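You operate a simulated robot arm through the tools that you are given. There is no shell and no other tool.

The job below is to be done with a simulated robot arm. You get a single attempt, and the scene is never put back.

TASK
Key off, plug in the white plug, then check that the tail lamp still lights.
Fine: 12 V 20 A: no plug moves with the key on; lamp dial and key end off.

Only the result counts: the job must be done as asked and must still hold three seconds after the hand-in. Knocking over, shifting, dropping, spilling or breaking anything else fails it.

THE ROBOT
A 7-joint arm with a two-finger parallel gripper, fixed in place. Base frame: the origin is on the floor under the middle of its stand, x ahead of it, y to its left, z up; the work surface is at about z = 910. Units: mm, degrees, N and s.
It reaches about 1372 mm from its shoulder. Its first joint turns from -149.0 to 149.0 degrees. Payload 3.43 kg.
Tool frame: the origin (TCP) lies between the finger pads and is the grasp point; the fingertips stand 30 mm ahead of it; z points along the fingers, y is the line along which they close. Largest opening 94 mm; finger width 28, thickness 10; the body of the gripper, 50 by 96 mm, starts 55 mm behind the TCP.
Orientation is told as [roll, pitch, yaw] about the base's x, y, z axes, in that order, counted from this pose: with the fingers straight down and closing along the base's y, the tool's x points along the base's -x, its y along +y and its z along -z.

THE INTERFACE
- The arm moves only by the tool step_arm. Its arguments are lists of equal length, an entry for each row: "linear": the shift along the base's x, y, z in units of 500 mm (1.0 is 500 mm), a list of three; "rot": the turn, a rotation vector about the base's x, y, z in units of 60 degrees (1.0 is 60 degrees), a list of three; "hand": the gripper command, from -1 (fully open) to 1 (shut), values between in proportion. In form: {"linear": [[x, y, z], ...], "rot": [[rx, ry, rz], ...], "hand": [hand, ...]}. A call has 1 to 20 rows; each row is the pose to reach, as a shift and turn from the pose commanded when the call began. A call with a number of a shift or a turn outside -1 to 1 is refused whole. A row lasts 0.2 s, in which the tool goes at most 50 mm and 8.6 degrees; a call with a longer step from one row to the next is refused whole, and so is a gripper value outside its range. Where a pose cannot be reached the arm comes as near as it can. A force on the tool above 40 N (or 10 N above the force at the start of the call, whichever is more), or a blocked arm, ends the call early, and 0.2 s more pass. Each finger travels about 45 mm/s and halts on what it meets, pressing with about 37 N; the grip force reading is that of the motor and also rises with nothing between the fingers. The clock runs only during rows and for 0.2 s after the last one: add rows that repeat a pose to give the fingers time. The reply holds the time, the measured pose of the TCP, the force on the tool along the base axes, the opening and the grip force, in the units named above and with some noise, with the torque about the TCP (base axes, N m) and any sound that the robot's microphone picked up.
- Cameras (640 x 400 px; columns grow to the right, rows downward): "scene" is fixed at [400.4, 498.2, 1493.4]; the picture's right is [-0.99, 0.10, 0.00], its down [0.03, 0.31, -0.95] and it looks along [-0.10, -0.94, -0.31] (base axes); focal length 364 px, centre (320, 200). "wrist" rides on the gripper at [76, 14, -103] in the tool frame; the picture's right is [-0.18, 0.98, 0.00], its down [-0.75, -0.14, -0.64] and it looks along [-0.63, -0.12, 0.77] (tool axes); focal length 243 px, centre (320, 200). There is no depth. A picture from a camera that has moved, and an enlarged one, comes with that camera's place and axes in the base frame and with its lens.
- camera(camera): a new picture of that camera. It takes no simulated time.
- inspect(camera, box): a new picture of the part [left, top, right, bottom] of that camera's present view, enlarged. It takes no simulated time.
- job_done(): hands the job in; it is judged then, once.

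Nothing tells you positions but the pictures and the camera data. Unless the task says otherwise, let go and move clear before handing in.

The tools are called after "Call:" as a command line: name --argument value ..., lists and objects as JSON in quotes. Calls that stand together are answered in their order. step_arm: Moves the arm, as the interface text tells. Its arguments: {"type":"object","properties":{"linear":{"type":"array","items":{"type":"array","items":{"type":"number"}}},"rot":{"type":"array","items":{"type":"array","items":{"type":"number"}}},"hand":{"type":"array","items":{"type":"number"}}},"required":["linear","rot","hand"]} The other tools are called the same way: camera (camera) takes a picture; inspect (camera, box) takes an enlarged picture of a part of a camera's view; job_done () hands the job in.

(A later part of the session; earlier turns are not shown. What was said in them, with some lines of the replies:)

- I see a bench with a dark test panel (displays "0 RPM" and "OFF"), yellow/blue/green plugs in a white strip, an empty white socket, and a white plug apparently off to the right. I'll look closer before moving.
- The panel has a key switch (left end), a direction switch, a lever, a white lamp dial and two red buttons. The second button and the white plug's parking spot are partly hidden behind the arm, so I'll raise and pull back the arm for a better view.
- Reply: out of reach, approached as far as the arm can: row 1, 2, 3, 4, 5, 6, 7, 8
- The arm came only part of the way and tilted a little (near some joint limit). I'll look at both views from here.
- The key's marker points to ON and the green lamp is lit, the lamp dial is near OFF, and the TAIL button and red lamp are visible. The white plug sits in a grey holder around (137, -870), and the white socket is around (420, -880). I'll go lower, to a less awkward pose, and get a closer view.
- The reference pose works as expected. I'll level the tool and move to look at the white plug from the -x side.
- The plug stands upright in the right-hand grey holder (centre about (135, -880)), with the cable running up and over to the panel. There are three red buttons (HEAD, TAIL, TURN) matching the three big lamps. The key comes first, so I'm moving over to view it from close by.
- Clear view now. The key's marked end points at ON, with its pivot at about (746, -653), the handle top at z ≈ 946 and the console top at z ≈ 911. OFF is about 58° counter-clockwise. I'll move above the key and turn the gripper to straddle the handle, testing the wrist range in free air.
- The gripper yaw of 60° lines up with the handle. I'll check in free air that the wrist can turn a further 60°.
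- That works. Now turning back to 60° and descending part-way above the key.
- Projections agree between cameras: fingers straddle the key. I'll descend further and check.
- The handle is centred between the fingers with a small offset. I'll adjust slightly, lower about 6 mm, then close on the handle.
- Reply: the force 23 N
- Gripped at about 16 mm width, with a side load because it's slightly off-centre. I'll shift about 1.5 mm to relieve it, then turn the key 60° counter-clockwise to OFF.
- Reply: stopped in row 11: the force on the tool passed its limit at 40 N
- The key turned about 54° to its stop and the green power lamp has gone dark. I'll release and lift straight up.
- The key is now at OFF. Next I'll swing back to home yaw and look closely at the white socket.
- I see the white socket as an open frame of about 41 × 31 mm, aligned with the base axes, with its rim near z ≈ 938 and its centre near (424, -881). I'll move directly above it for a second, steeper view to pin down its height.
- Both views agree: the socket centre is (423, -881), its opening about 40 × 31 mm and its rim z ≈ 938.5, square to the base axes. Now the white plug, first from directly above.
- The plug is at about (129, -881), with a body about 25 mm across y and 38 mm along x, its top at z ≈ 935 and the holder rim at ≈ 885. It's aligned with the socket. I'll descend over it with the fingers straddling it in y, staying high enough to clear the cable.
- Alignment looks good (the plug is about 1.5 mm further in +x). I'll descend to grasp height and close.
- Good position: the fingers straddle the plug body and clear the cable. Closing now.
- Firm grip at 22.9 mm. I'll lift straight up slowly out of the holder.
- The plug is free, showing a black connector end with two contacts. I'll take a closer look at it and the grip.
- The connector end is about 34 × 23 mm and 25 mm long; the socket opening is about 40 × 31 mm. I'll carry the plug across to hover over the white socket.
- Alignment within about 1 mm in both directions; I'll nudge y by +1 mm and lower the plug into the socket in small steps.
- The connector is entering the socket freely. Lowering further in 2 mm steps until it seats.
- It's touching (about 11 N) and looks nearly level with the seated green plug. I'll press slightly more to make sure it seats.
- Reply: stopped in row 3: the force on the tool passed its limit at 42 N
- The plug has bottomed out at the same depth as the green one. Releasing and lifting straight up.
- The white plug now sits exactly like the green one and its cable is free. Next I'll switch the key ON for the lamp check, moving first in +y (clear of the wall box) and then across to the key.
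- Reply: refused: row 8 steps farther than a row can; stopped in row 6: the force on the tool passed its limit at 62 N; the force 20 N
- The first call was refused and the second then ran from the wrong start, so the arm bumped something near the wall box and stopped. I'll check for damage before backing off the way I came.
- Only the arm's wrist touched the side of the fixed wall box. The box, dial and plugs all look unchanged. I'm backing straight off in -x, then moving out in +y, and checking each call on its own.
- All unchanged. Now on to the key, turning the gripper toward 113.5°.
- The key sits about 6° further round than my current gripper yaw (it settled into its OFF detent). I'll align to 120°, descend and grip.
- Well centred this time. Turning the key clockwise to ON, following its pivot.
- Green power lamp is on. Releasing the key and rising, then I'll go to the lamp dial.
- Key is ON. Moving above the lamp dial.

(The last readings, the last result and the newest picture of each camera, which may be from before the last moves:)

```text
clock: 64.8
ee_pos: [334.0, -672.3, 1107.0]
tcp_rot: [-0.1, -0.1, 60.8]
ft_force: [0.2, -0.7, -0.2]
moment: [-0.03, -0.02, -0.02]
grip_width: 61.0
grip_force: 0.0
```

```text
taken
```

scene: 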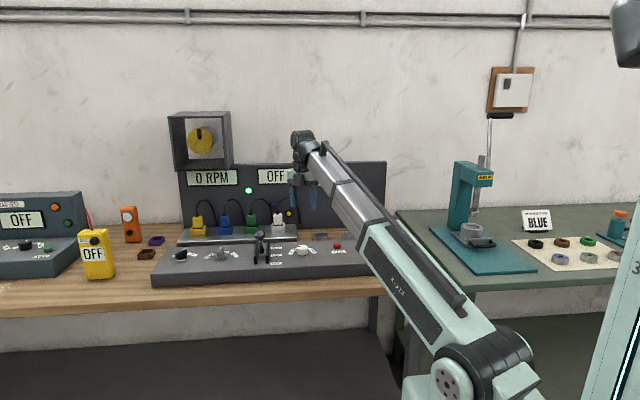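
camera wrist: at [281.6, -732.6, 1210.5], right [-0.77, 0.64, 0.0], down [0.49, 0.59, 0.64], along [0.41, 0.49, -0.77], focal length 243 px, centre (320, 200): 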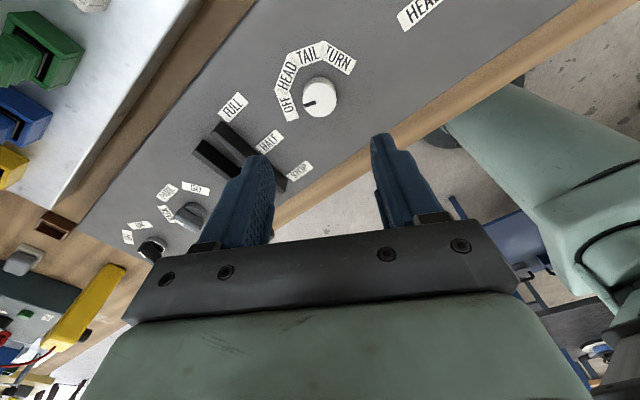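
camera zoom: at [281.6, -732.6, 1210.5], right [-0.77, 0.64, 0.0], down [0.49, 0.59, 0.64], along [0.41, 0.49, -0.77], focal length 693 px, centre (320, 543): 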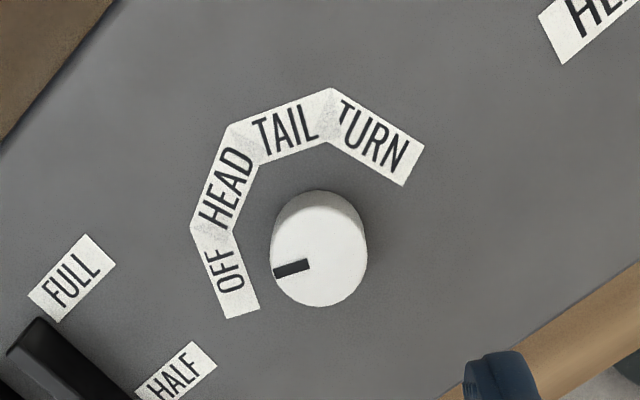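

Dial centre is about (339, -665), top z ≈ 935, pointer at OFF; labels are 45° apart, so TAIL is 90° clockwise. I'll centre over it and descend part-way.

Call:
step_arm --linear '[[0.006, 0.007, -0.04], [0.012, 0.014, -0.09], [0.012, 0.014, -0.14], [0.012, 0.014, -0.19], [0.012, 0.014, -0.24], [0.012, 0.014, -0.24]]' --rot '[[0, 0, 0], [0, 0, 0], [0, 0, 0], [0, 0, 0], [0, 0, 0], [0, 0, 0]]' --hand '[-0.3, -0.3, -0.3, -0.3, -0.3, -0.3]'

Call:
inspect --camera "wrist" --box '[220, 60, 440, 240]'

Call:
inspect --camera "scene" --box '[240, 200, 350, 280]'

```text
clock: 66.2
ee_pos: [336.3, -666.0, 986.3]
tcp_rot: [-0.1, 0.0, 60.8]
ft_force: [-1.3, 0.2, 0.0]
moment: [-0.01, 0.02, -0.01]
grip_width: 61.3
grip_force: 0.1
```

```text
2.22 times, centred on (330, 150) of wrist
camera zoom: at [286.8, -726.4, 1089.2], right [-0.77, 0.64, 0.0], down [0.49, 0.59, 0.64], along [0.41, 0.49, -0.77], focal length 539 px, centre (298, 311)
```

zoom: 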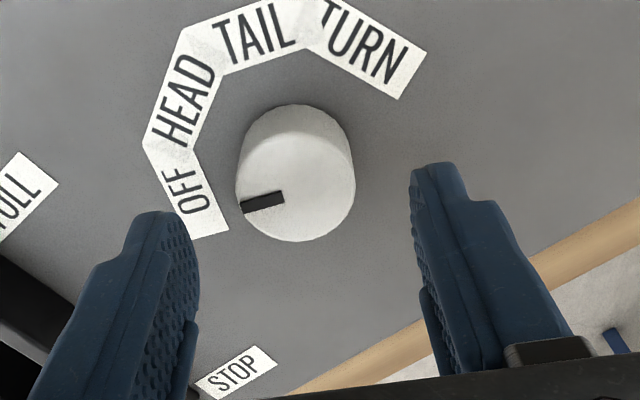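

```text
5.00 times, centred on (295, 240) of scene
camera zoom: at [400.4, 498.2, 1493.4], right [-0.99, 0.1, 0.0], down [0.03, 0.31, -0.95], along [-0.1, -0.94, -0.31], focal length 1820 px, centre (445, 0)
```

zoom: 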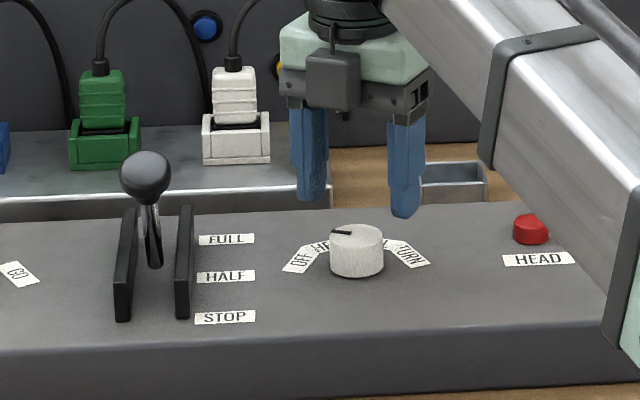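

Well aligned. Descending around the knob and closing.

Call:
step_arm --linear '[[0.0014, 0.0026, -0.02], [0.0014, 0.0026, -0.04], [0.0014, 0.0026, -0.06], [0.0014, 0.0026, -0.07], [0.0014, 0.0026, -0.076], [0.0014, 0.0026, -0.076], [0.0014, 0.0026, -0.076], [0.0014, 0.0026, -0.076], [0.0014, 0.0026, -0.076], [0.0014, 0.0026, -0.076]]' --rot '[[0, 0, 0], [0, 0, 0], [0, 0, 0], [0, 0, 0], [0, 0, 0], [0, 0, 0], [0, 0, 0], [0, 0, 0], [0, 0, 0], [0, 0, 0]]' --hand '[-0.3, -0.3, -0.3, -0.3, -0.3, 0.0, 0.3, 0.6, 0.6, 0.6]'

Call:
inspect --camera "wrist" --box '[220, 60, 440, 240]'

```text
clock: 68.4
ee_pos: [340.3, -665.1, 948.2]
tcp_rot: [-0.2, 0.0, 60.9]
ft_force: [18.5, -10.2, -0.8]
moment: [-0.02, -0.27, -0.03]
grip_width: 37.4
grip_force: 44.9
```

```text
2.22 times, centred on (330, 150) of wrist
camera zoom: at [288.6, -725.1, 1052.4], right [-0.77, 0.64, 0.0], down [0.49, 0.59, 0.64], along [0.41, 0.49, -0.77], focal length 539 px, centre (298, 311)
```

zoom: 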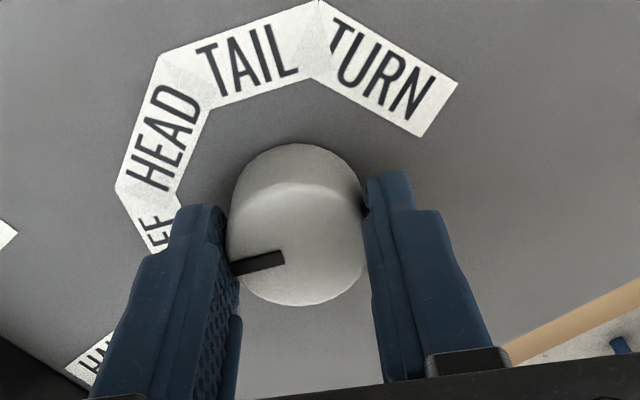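

Gripped (37.4 mm). I'll relieve the side load and turn 45° clockwise as the first half.

Call:
step_arm --linear '[[0.0022, -0.0012, 0], [0.0022, -0.0012, 0], [0.0022, -0.0012, 0], [0.0022, -0.0012, 0], [0.0022, -0.0012, 0], [0.0022, -0.0012, 0], [0.0022, -0.0012, 0], [0.0022, -0.0012, 0], [0.0022, -0.0012, 0]]' --rot '[[0, 0, 0], [0, 0, -0.1], [0, 0, -0.2], [0, 0, -0.3], [0, 0, -0.4], [0, 0, -0.5], [0, 0, -0.6], [0, 0, -0.75], [0, 0, -0.75]]' --hand '[0.6, 0.6, 0.6, 0.6, 0.6, 0.6, 0.6, 0.6, 0.6]'

Call:
inspect --camera "wrist" --box '[220, 60, 440, 240]'

Call:
camera --camera "scene"

```text
refused: row 8 steps farther than a row can; nothing moved
```

```text
2.22 times, centred on (330, 150) of wrist
camera zoom: at [288.6, -725.1, 1052.4], right [-0.77, 0.64, 0.0], down [0.49, 0.59, 0.64], along [0.41, 0.49, -0.77], focal length 539 px, centre (298, 311)
```

zoom: 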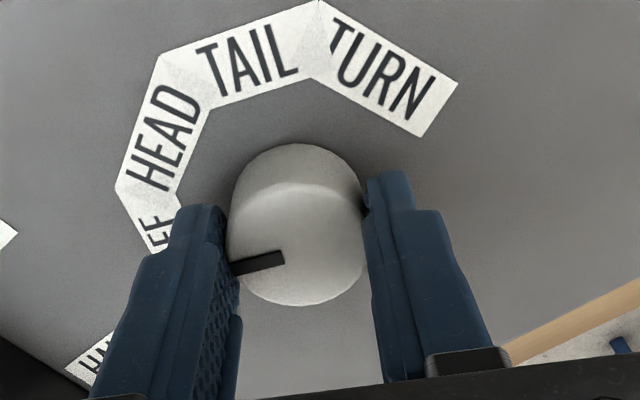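

```text
taken
```

scene: 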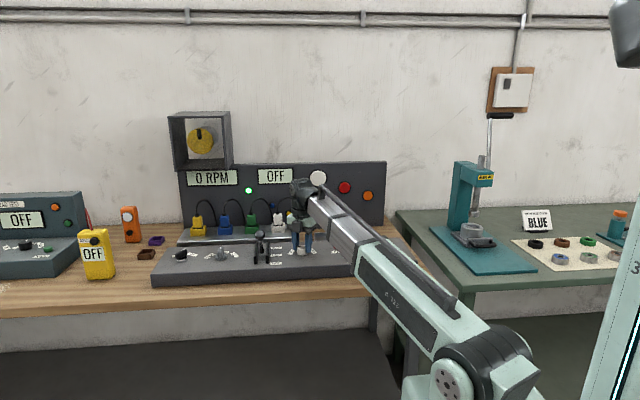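

One row stepped 9° and the call was refused with no motion. The tail lamp is visible from the scene camera even in this pose, which is handy. Resending with smaller steps.

Call:
step_arm --linear '[[0.0022, -0.0012, 0], [0.0022, -0.0012, 0], [0.0022, -0.0012, 0], [0.0022, -0.0012, 0], [0.0022, -0.0012, 0], [0.0022, -0.0012, 0], [0.0022, -0.0012, 0], [0.0022, -0.0012, 0], [0.0022, -0.0012, 0], [0.0022, -0.0012, 0]]' --rot '[[0, 0, 0], [0, 0, -0.1], [0, 0, -0.2], [0, 0, -0.3], [0, 0, -0.4], [0, 0, -0.5], [0, 0, -0.6], [0, 0, -0.7], [0, 0, -0.75], [0, 0, -0.75]]' --hand '[0.6, 0.6, 0.6, 0.6, 0.6, 0.6, 0.6, 0.6, 0.6, 0.6]'

Call:
inspect --camera "wrist" --box '[220, 60, 440, 240]'

Call:
camera --camera "scene"

```text
clock: 70.6
ee_pos: [339.2, -665.3, 949.7]
tcp_rot: [-0.1, 0.1, 15.6]
ft_force: [24.4, -12.1, 6.2]
moment: [0.26, -0.14, 0.03]
grip_width: 37.6
grip_force: 45.1
```

```text
2.22 times, centred on (330, 150) of wrist
camera zoom: at [261.2, -672.4, 1052.4], right [-0.09, 1.0, 0.0], down [0.76, 0.07, 0.64], along [0.64, 0.06, -0.77], focal length 539 px, centre (298, 311)
```

zoom: 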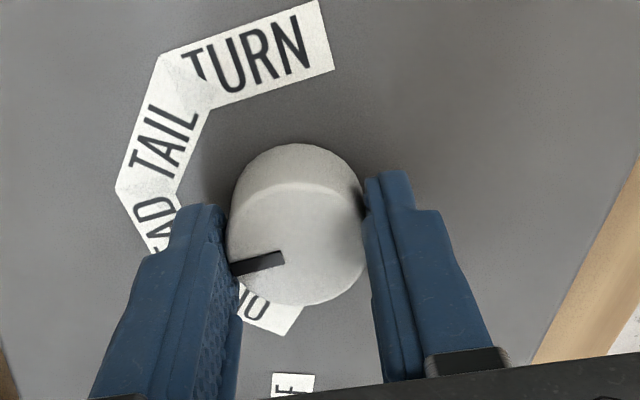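

```text
taken
```

scene: 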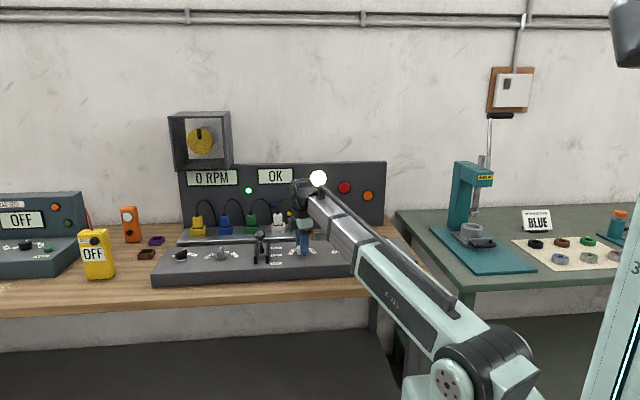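

At HEAD the white lamp lights and the display reads "OK", so dial, key and plug all work. Turning a further 45° to TAIL, with a small shift to relieve the load.

Call:
step_arm --linear '[[0.003, -0.0014, 0], [0.003, -0.0014, 0], [0.003, -0.0014, 0], [0.003, -0.0014, 0], [0.003, -0.0014, 0], [0.003, -0.0014, 0], [0.003, -0.0014, 0], [0.003, -0.0014, 0], [0.003, -0.0014, 0], [0.003, -0.0014, 0], [0.003, -0.0014, 0], [0.003, -0.0014, 0]]' --rot '[[0, 0, 0], [0, 0, -0.1], [0, 0, -0.2], [0, 0, -0.3], [0, 0, -0.4], [0, 0, -0.5], [0, 0, -0.6], [0, 0, -0.7], [0, 0, -0.75], [0, 0, -0.75], [0, 0, -0.75], [0, 0, -0.75]]' --hand '[0.6, 0.6, 0.6, 0.6, 0.6, 0.6, 0.6, 0.6, 0.6, 0.6, 0.6, 0.6]'

Call:
inspect --camera "wrist" --box '[220, 60, 440, 240]'

Call:
inspect --camera "scene" --box '[150, 150, 400, 300]'

```text
clock: 73.2
ee_pos: [341.4, -665.7, 949.4]
tcp_rot: [0.0, 0.2, -29.2]
ft_force: [-11.8, 6.5, -12.8]
moment: [0.68, 0.51, -0.02]
grip_width: 37.2
grip_force: 44.5
```

```text
2.22 times, centred on (330, 150) of wrist
camera zoom: at [279.2, -616.3, 1052.6], right [0.64, 0.77, 0.0], down [0.59, -0.49, 0.64], along [0.49, -0.41, -0.77], focal length 539 px, centre (298, 311)
```

zoom: 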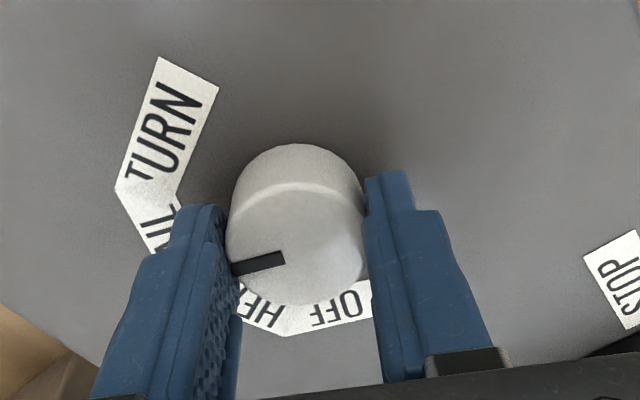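

```text
2.56 times, centred on (275, 225) of scene
camera zoom: at [400.4, 498.2, 1493.4], right [-0.99, 0.1, 0.0], down [0.03, 0.31, -0.95], along [-0.1, -0.94, -0.31], focal length 932 px, centre (435, 136)
```

zoom: 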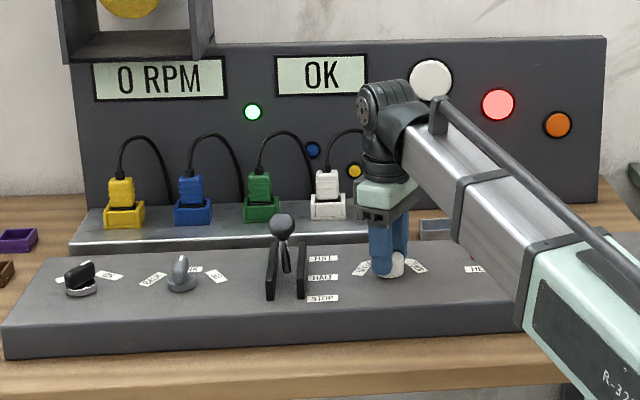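

The red tail lamp is lit and the display reads OK. I'll hold it briefly, then turn the dial back toward OFF.

Call:
step_arm --linear '[[0, 0, 0], [0, 0, 0], [0, 0, 0], [0, 0, 0], [0, 0, 0], [0, 0, 0], [0, 0, 0], [0, 0, 0], [-0.0006, 0.0002, 0], [-0.001, 0.0004, 0], [-0.0014, 0.0006, 0], [-0.0018, 0.0008, 0], [-0.002, 0.001, 0], [-0.0024, 0.0011, 0], [-0.0027, 0.0013, 0], [-0.003, 0.0014, 0], [-0.003, 0.0014, 0]]' --rot '[[0, 0, 0], [0, 0, 0], [0, 0, 0], [0, 0, 0], [0, 0, 0], [0, 0, 0], [0, 0, 0], [0, 0, 0], [0, 0, 0.1], [0, 0, 0.2], [0, 0, 0.3], [0, 0, 0.4], [0, 0, 0.5], [0, 0, 0.6], [0, 0, 0.7], [0, 0, 0.75], [0, 0, 0.75]]' --hand '[0.6, 0.6, 0.6, 0.6, 0.6, 0.6, 0.6, 0.6, 0.6, 0.6, 0.6, 0.6, 0.6, 0.6, 0.6, 0.6, 0.6]'

Call:
inspect --camera "scene" --box '[150, 150, 400, 300]'

```text
clock: 76.8
ee_pos: [340.0, -664.8, 950.4]
tcp_rot: [-0.2, -0.1, 15.9]
ft_force: [7.7, 7.7, -6.1]
moment: [0.86, -0.14, -0.06]
grip_width: 37.3
grip_force: 45.2
```

```text
2.56 times, centred on (275, 225) of scene
camera zoom: at [400.4, 498.2, 1493.4], right [-0.99, 0.1, 0.0], down [0.03, 0.31, -0.95], along [-0.1, -0.94, -0.31], focal length 932 px, centre (435, 136)
```

zoom: 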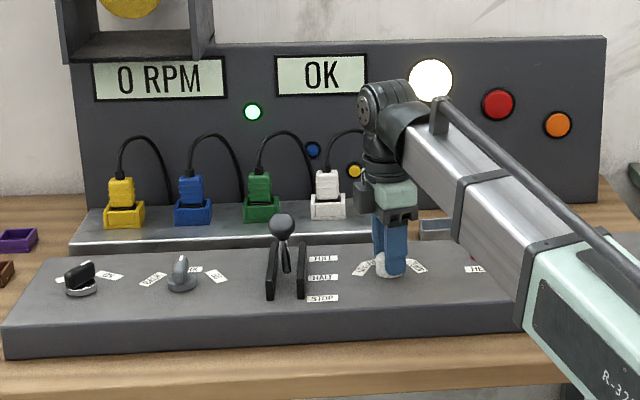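

Back at HEAD. Another 45° to OFF.

Call:
step_arm --linear '[[0, 0, 0], [0, 0, 0], [-0.0005, 0.0003, 0], [-0.001, 0.0005, 0], [-0.0014, 0.0007, 0], [-0.0018, 0.0009, 0], [-0.002, 0.001, 0], [-0.002, 0.001, 0], [-0.002, 0.001, 0], [-0.002, 0.001, 0]]' --rot '[[0, 0, 0.1], [0, 0, 0.2], [0, 0, 0.3], [0, 0, 0.4], [0, 0, 0.5], [0, 0, 0.6], [0, 0, 0.7], [0, 0, 0.75], [0, 0, 0.75], [0, 0, 0.75]]' --hand '[0.6, 0.6, 0.6, 0.6, 0.6, 0.6, 0.6, 0.6, 0.6, 0.6]'

Call:
inspect --camera "scene" --box '[150, 150, 400, 300]'

Call:
inspect --camera "wrist" --box '[220, 60, 440, 240]'

```text
clock: 79.0
ee_pos: [339.4, -665.2, 948.7]
tcp_rot: [-0.1, 0.1, 60.9]
ft_force: [27.0, -13.6, 13.9]
moment: [0.12, -0.34, -0.66]
grip_width: 37.5
grip_force: 44.6
```

```text
2.56 times, centred on (275, 225) of scene
camera zoom: at [400.4, 498.2, 1493.4], right [-0.99, 0.1, 0.0], down [0.03, 0.31, -0.95], along [-0.1, -0.94, -0.31], focal length 932 px, centre (435, 136)
```

zoom: 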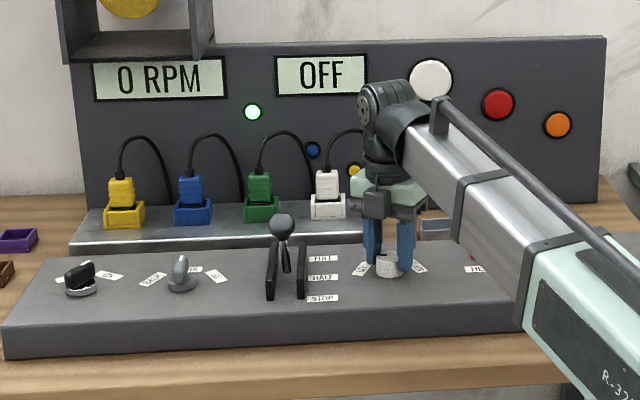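

```text
2.22 times, centred on (330, 150) of wrist
camera zoom: at [288.6, -724.9, 1052.7], right [-0.77, 0.64, 0.0], down [0.49, 0.59, 0.64], along [0.41, 0.49, -0.77], focal length 539 px, centre (298, 311)
```

zoom: 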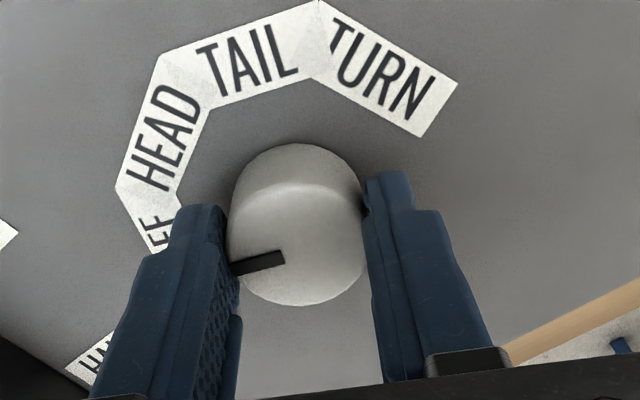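

Dial is back at OFF and the lamp is off. Relieving the side load, releasing and rising.

Call:
step_arm --linear '[[0.0025, -0.0013, 0], [0.0025, -0.0013, 0], [0.0025, -0.0013, 0], [0.0025, -0.0013, 0], [0.0025, -0.0013, 0], [0.0025, -0.0013, 0], [0.0025, -0.0013, 0.03], [0.0025, -0.0013, 0.08], [0.0025, -0.0013, 0.15], [0.0025, -0.0013, 0.22], [0.0025, -0.0013, 0.3], [0.0025, -0.0013, 0.32], [0.0025, -0.0013, 0.32]]' --rot '[[0, 0, 0], [0, 0, 0], [0, 0, 0], [0, 0, 0], [0, 0, 0], [0, 0, 0], [0, 0, 0], [0, 0, 0], [0, 0, 0], [0, 0, 0], [0, 0, 0], [0, 0, 0], [0, 0, 0]]' --hand '[0.6, 0.3, 0, -0.3, -0.3, -0.3, -0.3, -0.3, -0.3, -0.3, -0.3, -0.3, -0.3]'

Call:
camera --camera "wrist"

Call:
inspect --camera "scene" --box '[150, 150, 400, 300]'

```text
clock: 81.8
ee_pos: [340.3, -665.5, 1108.9]
tcp_rot: [0.0, 0.0, 60.9]
ft_force: [-0.1, 0.3, 0.0]
moment: [-0.01, 0.01, 0.0]
grip_width: 61.1
grip_force: 0.1
```

```text
taken
camera wrist: at [289.1, -725.4, 1213.4], right [-0.77, 0.64, 0.0], down [0.49, 0.59, 0.64], along [0.41, 0.49, -0.77], focal length 243 px, centre (320, 200)
```

wrist: 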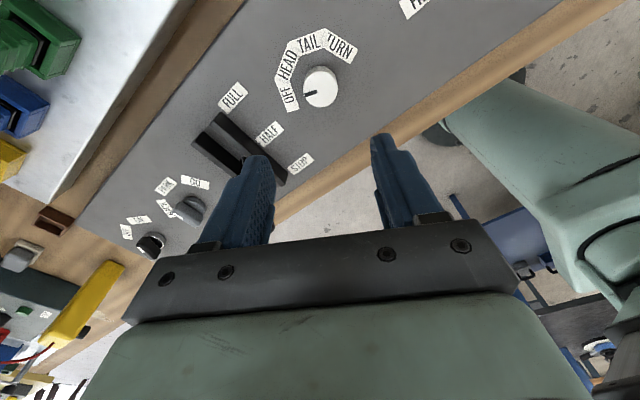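

```text
2.56 times, centred on (275, 225) of scene
camera zoom: at [400.4, 498.2, 1493.4], right [-0.99, 0.1, 0.0], down [0.03, 0.31, -0.95], along [-0.1, -0.94, -0.31], focal length 932 px, centre (435, 136)
```

zoom: 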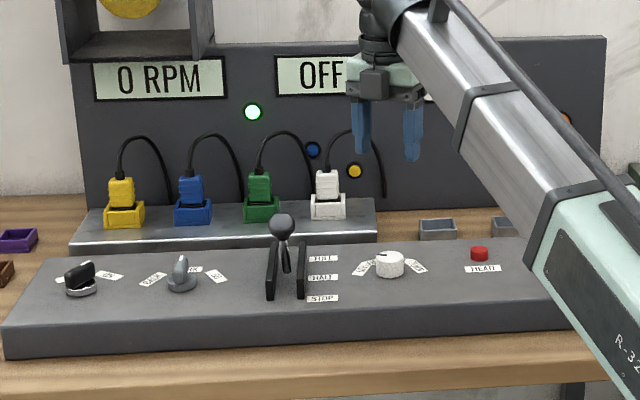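

Dial confirmed at OFF. Going back to the key to switch it off.

Call:
step_arm --linear '[[0.05, 0, 0], [0.13, 0.002, 0], [0.21, 0.004, 0], [0.29, 0.006, 0], [0.37, 0.008, 0], [0.45, 0.01, 0], [0.53, 0.012, 0], [0.61, 0.014, 0], [0.69, 0.015, 0], [0.77, 0.015, 0], [0.817, 0.015, 0], [0.817, 0.015, 0]]' --rot '[[0, 0, 0], [0, 0, 0], [0, 0, 0], [0, 0, 0], [0, 0, 0], [0, 0, 0], [0, 0, 0], [0, 0, 0], [0, 0, 0], [0, 0, 0], [0, 0, 0], [0, 0, 0]]' --hand '[-0.2, -0.1, -0.1, -0.1, -0.1, -0.1, -0.1, -0.1, -0.1, -0.1, -0.1, -0.1]'

```text
clock: 84.4
ee_pos: [748.7, -657.4, 1107.9]
tcp_rot: [-0.1, 0.0, 60.9]
ft_force: [0.3, -0.3, -0.1]
moment: [0.02, 0.0, -0.02]
grip_width: 51.6
grip_force: 0.0
```

Call:
step_arm --linear '[[0, 0, -0.06], [0, 0, -0.12], [0, 0, -0.18], [0, 0, -0.24], [0, 0, -0.27], [0, 0, -0.286], [0, 0, -0.286]]' --rot '[[0, 0, 0], [0, 0, 0], [0, 0, 0], [0, 0, 0], [0, 0, 0], [0, 0, 0], [0, 0, 0]]' --hand '[-0.1, -0.1, -0.1, -0.1, -0.1, -0.1, -0.1]'

Call:
inspect --camera "wrist" --box '[230, 100, 430, 240]'

```text
clock: 86.0
ee_pos: [748.2, -658.0, 965.9]
tcp_rot: [-0.1, 0.0, 60.9]
ft_force: [-0.1, 0.5, 0.1]
moment: [-0.05, 0.0, -0.02]
grip_width: 51.9
grip_force: 0.0
```

```text
2.86 times, centred on (330, 170) of wrist
camera zoom: at [696.4, -718.1, 1069.6], right [-0.77, 0.64, 0.0], down [0.49, 0.59, 0.64], along [0.41, 0.49, -0.77], focal length 693 px, centre (291, 286)
```

zoom: 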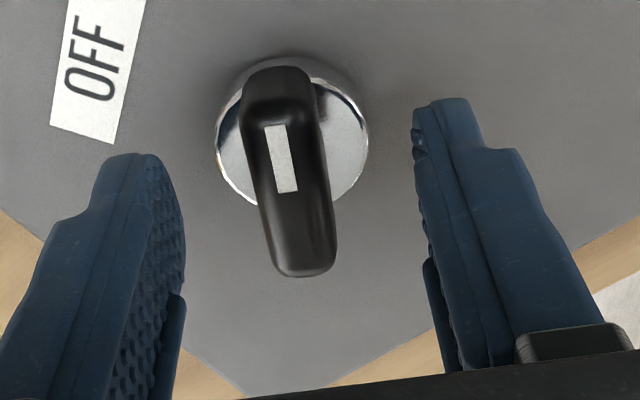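

Call:
step_arm --linear '[[0.0004, 0, -0.008], [0.0004, 0, -0.017], [0.0004, 0, -0.017], [0.0004, 0, -0.017], [0.0004, 0, -0.017], [0.0004, 0, -0.017], [0.0004, 0, -0.017], [0.0004, 0, -0.017]]' --rot '[[0, 0, 0], [0, 0, 0], [0, 0, 0], [0, 0, 0], [0, 0, 0], [0, 0, 0], [0, 0, 0], [0, 0, 0]]' --hand '[-0.1, -0.1, 0.2, 0.4, 0.6, 0.8, 0.8, 0.8]'

```text
clock: 87.8
ee_pos: [748.0, -657.1, 957.8]
tcp_rot: [-0.1, 0.0, 60.8]
ft_force: [1.9, -1.1, 0.8]
moment: [-0.04, 0.16, -0.08]
grip_width: 16.3
grip_force: 45.3
```

Centred with almost no side load. Turning counter-clockwise to OFF.

Call:
step_arm --linear '[[0.0005, -0.0002, 0], [0.001, -0.0004, 0], [0.0017, -0.0006, 0], [0.0024, -0.0008, 0], [0.003, -0.0008, 0], [0.0036, -0.0008, 0], [0.0042, -0.0006, 0], [0.0048, -0.0004, 0], [0.0055, -0.0002, 0], [0.006, 0, 0], [0.006, 0, 0]]' --rot '[[0, 0, 0.1], [0, 0, 0.2], [0, 0, 0.3], [0, 0, 0.4], [0, 0, 0.5], [0, 0, 0.6], [0, 0, 0.7], [0, 0, 0.8], [0, 0, 0.9], [0, 0, 0.98], [0, 0, 0.98]]' --hand '[0.8, 0.8, 0.8, 0.8, 0.8, 0.8, 0.8, 0.8, 0.8, 0.8, 0.8]'

Call:
camera --camera "scene"

```text
clock: 90.2
ee_pos: [751.5, -658.2, 958.6]
tcp_rot: [-0.1, 0.0, 119.7]
ft_force: [2.9, -8.6, 0.2]
moment: [0.36, 0.44, 0.02]
grip_width: 16.1
grip_force: 44.7
```

```text
taken
```

scene: 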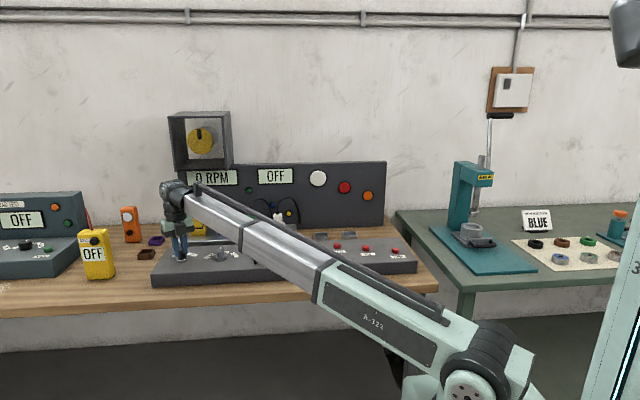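

Green lamp is dark: the key is off. Releasing and lifting clear.

Call:
step_arm --linear '[[0, 0, 0], [0, 0, 0], [0, 0, 0], [0, 0, 0], [0, 0, 0.03], [0, 0, 0.08], [0, 0, 0.14], [0, 0, 0.2], [0, 0, 0.26], [0, 0, 0.3], [0, 0, 0.3]]' --rot '[[0, 0, 0], [0, 0, 0], [0, 0, 0], [0, 0, 0], [0, 0, 0], [0, 0, 0], [0, 0, 0], [0, 0, 0], [0, 0, 0], [0, 0, 0], [0, 0, 0]]' --hand '[0.5, 0.2, -0.1, -0.1, -0.1, -0.1, -0.1, -0.1, -0.1, -0.1, -0.1]'

Call:
camera --camera "wrist"

```text
clock: 92.6
ee_pos: [750.5, -656.5, 1108.1]
tcp_rot: [-0.2, 0.1, 119.6]
ft_force: [0.0, 0.1, 0.3]
moment: [-0.02, -0.01, 0.01]
grip_width: 51.5
grip_force: 0.1
```

```text
taken
camera wrist: at [773.8, -730.7, 1211.8], right [-0.95, -0.33, 0.0], down [-0.25, 0.72, 0.64], along [-0.21, 0.61, -0.77], focal length 243 px, centre (320, 200)
```

wrist: 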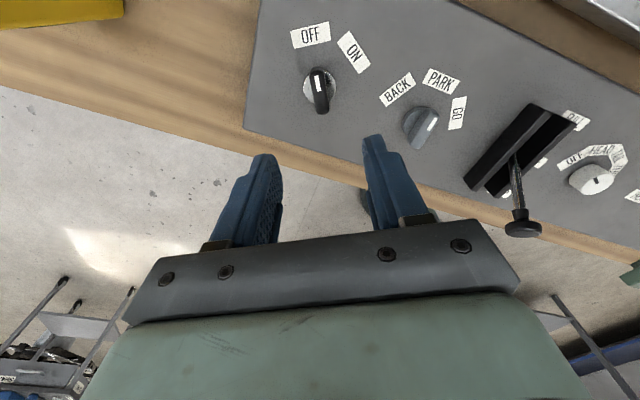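

Key confirmed at OFF. I'll move the arm clear and take a last look at everything.

Call:
step_arm --linear '[[-0.07, 0.01, 0.02], [-0.14, 0.02, 0.04], [-0.21, 0.03, 0.05], [-0.28, 0.04, 0.05], [-0.35, 0.05, 0.05], [-0.42, 0.06, 0.05], [-0.49, 0.06, 0.05], [-0.56, 0.06, 0.05], [-0.63, 0.06, 0.05], [-0.7, 0.06, 0.05], [-0.77, 0.06, 0.05], [-0.84, 0.06, 0.05], [-0.91, 0.04, 0.05], [-0.98, 0.0, 0.05], [-0.98, 0.0, 0.05]]' --rot '[[0, 0, -0.08], [0, 0, -0.16], [0, 0, -0.24], [0, 0, -0.32], [0, 0, -0.4], [0, 0, -0.48], [0, 0, -0.56], [0, 0, -0.64], [0, 0, -0.72], [0, 0, -0.8], [0, 0, -0.88], [0, 0, -0.96], [0, 0, -1.0], [0, 0, -1.0], [0, 0, -1.0]]' --hand '[-0.1, -0.1, -0.1, -0.1, -0.1, -0.1, -0.1, -0.1, -0.1, -0.1, -0.1, -0.1, -0.1, -0.1, -0.1]'

Call:
camera --camera "scene"

Call:
inspect --camera "scene" --box '[140, 150, 400, 300]'

Call:
inspect --camera "scene" --box '[170, 195, 310, 275]'

```text
clock: 95.8
ee_pos: [262.8, -660.5, 1131.3]
tcp_rot: [-0.3, 0.4, 59.5]
ft_force: [-0.1, -0.6, -0.7]
moment: [-0.01, 0.0, -0.02]
grip_width: 51.8
grip_force: 0.1
```

```text
taken
```

scene: 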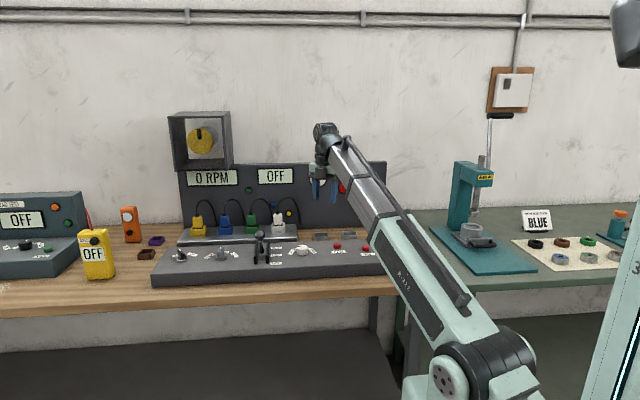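

```text
2.46 times, centred on (270, 225) of scene
camera zoom: at [400.4, 498.2, 1493.4], right [-0.99, 0.1, 0.0], down [0.03, 0.31, -0.95], along [-0.1, -0.94, -0.31], focal length 896 px, centre (443, 138)
```

zoom: 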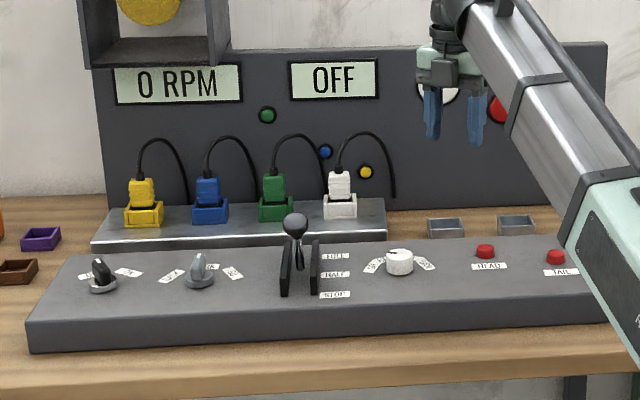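

```text
4.57 times, centred on (240, 235) of scene
camera zoom: at [400.4, 498.2, 1493.4], right [-0.99, 0.1, 0.0], down [0.03, 0.31, -0.95], along [-0.1, -0.94, -0.31], focal length 1664 px, centre (686, 40)
```

zoom: 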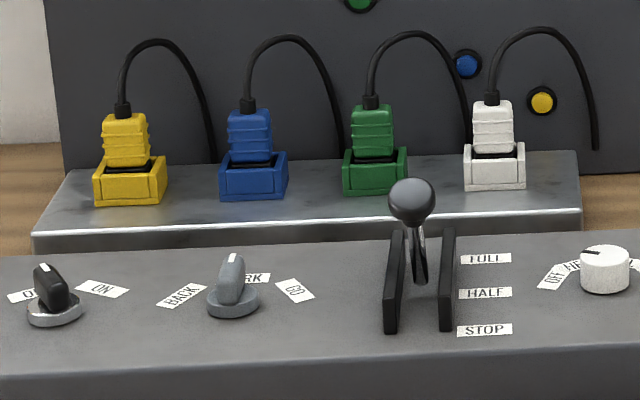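

Everything is in its final state: the white plug is seated, the key and lamp dial are at OFF, the green lamp is dark, the display reads OFF, and the arm is clear. The tail lamp lit red and showed "OK" during the check, so I'm handing in.

Call:
job_done

```text
The job is handed in.
```

The job is done and handed in. The white plug is seated in its socket, and the tail lamp still lights.

- **Plug:** I turned the key off before touching the plug and left it off until the plug was fully in. It sits at the same depth as the green plug.
- **Lamp check:** I turned the key on and set the lamp dial to TAIL. The red tail lamp lit and the display read "OK". I did not press the HEAD, TAIL or TURN buttons.
- **End state:** The lamp dial and the key are both back at OFF, and the arm is clear of the bench.

**Bump on the way:** While I was moving to the key for the lamp check, the wrist knocked the side of the wall box with the yellow dial. One move had been refused, and the next one then ran from the wrong place. The arm stopped at its force limit and I backed it off. The box, its dial and the plugs looked unchanged in the pictures afterwards.
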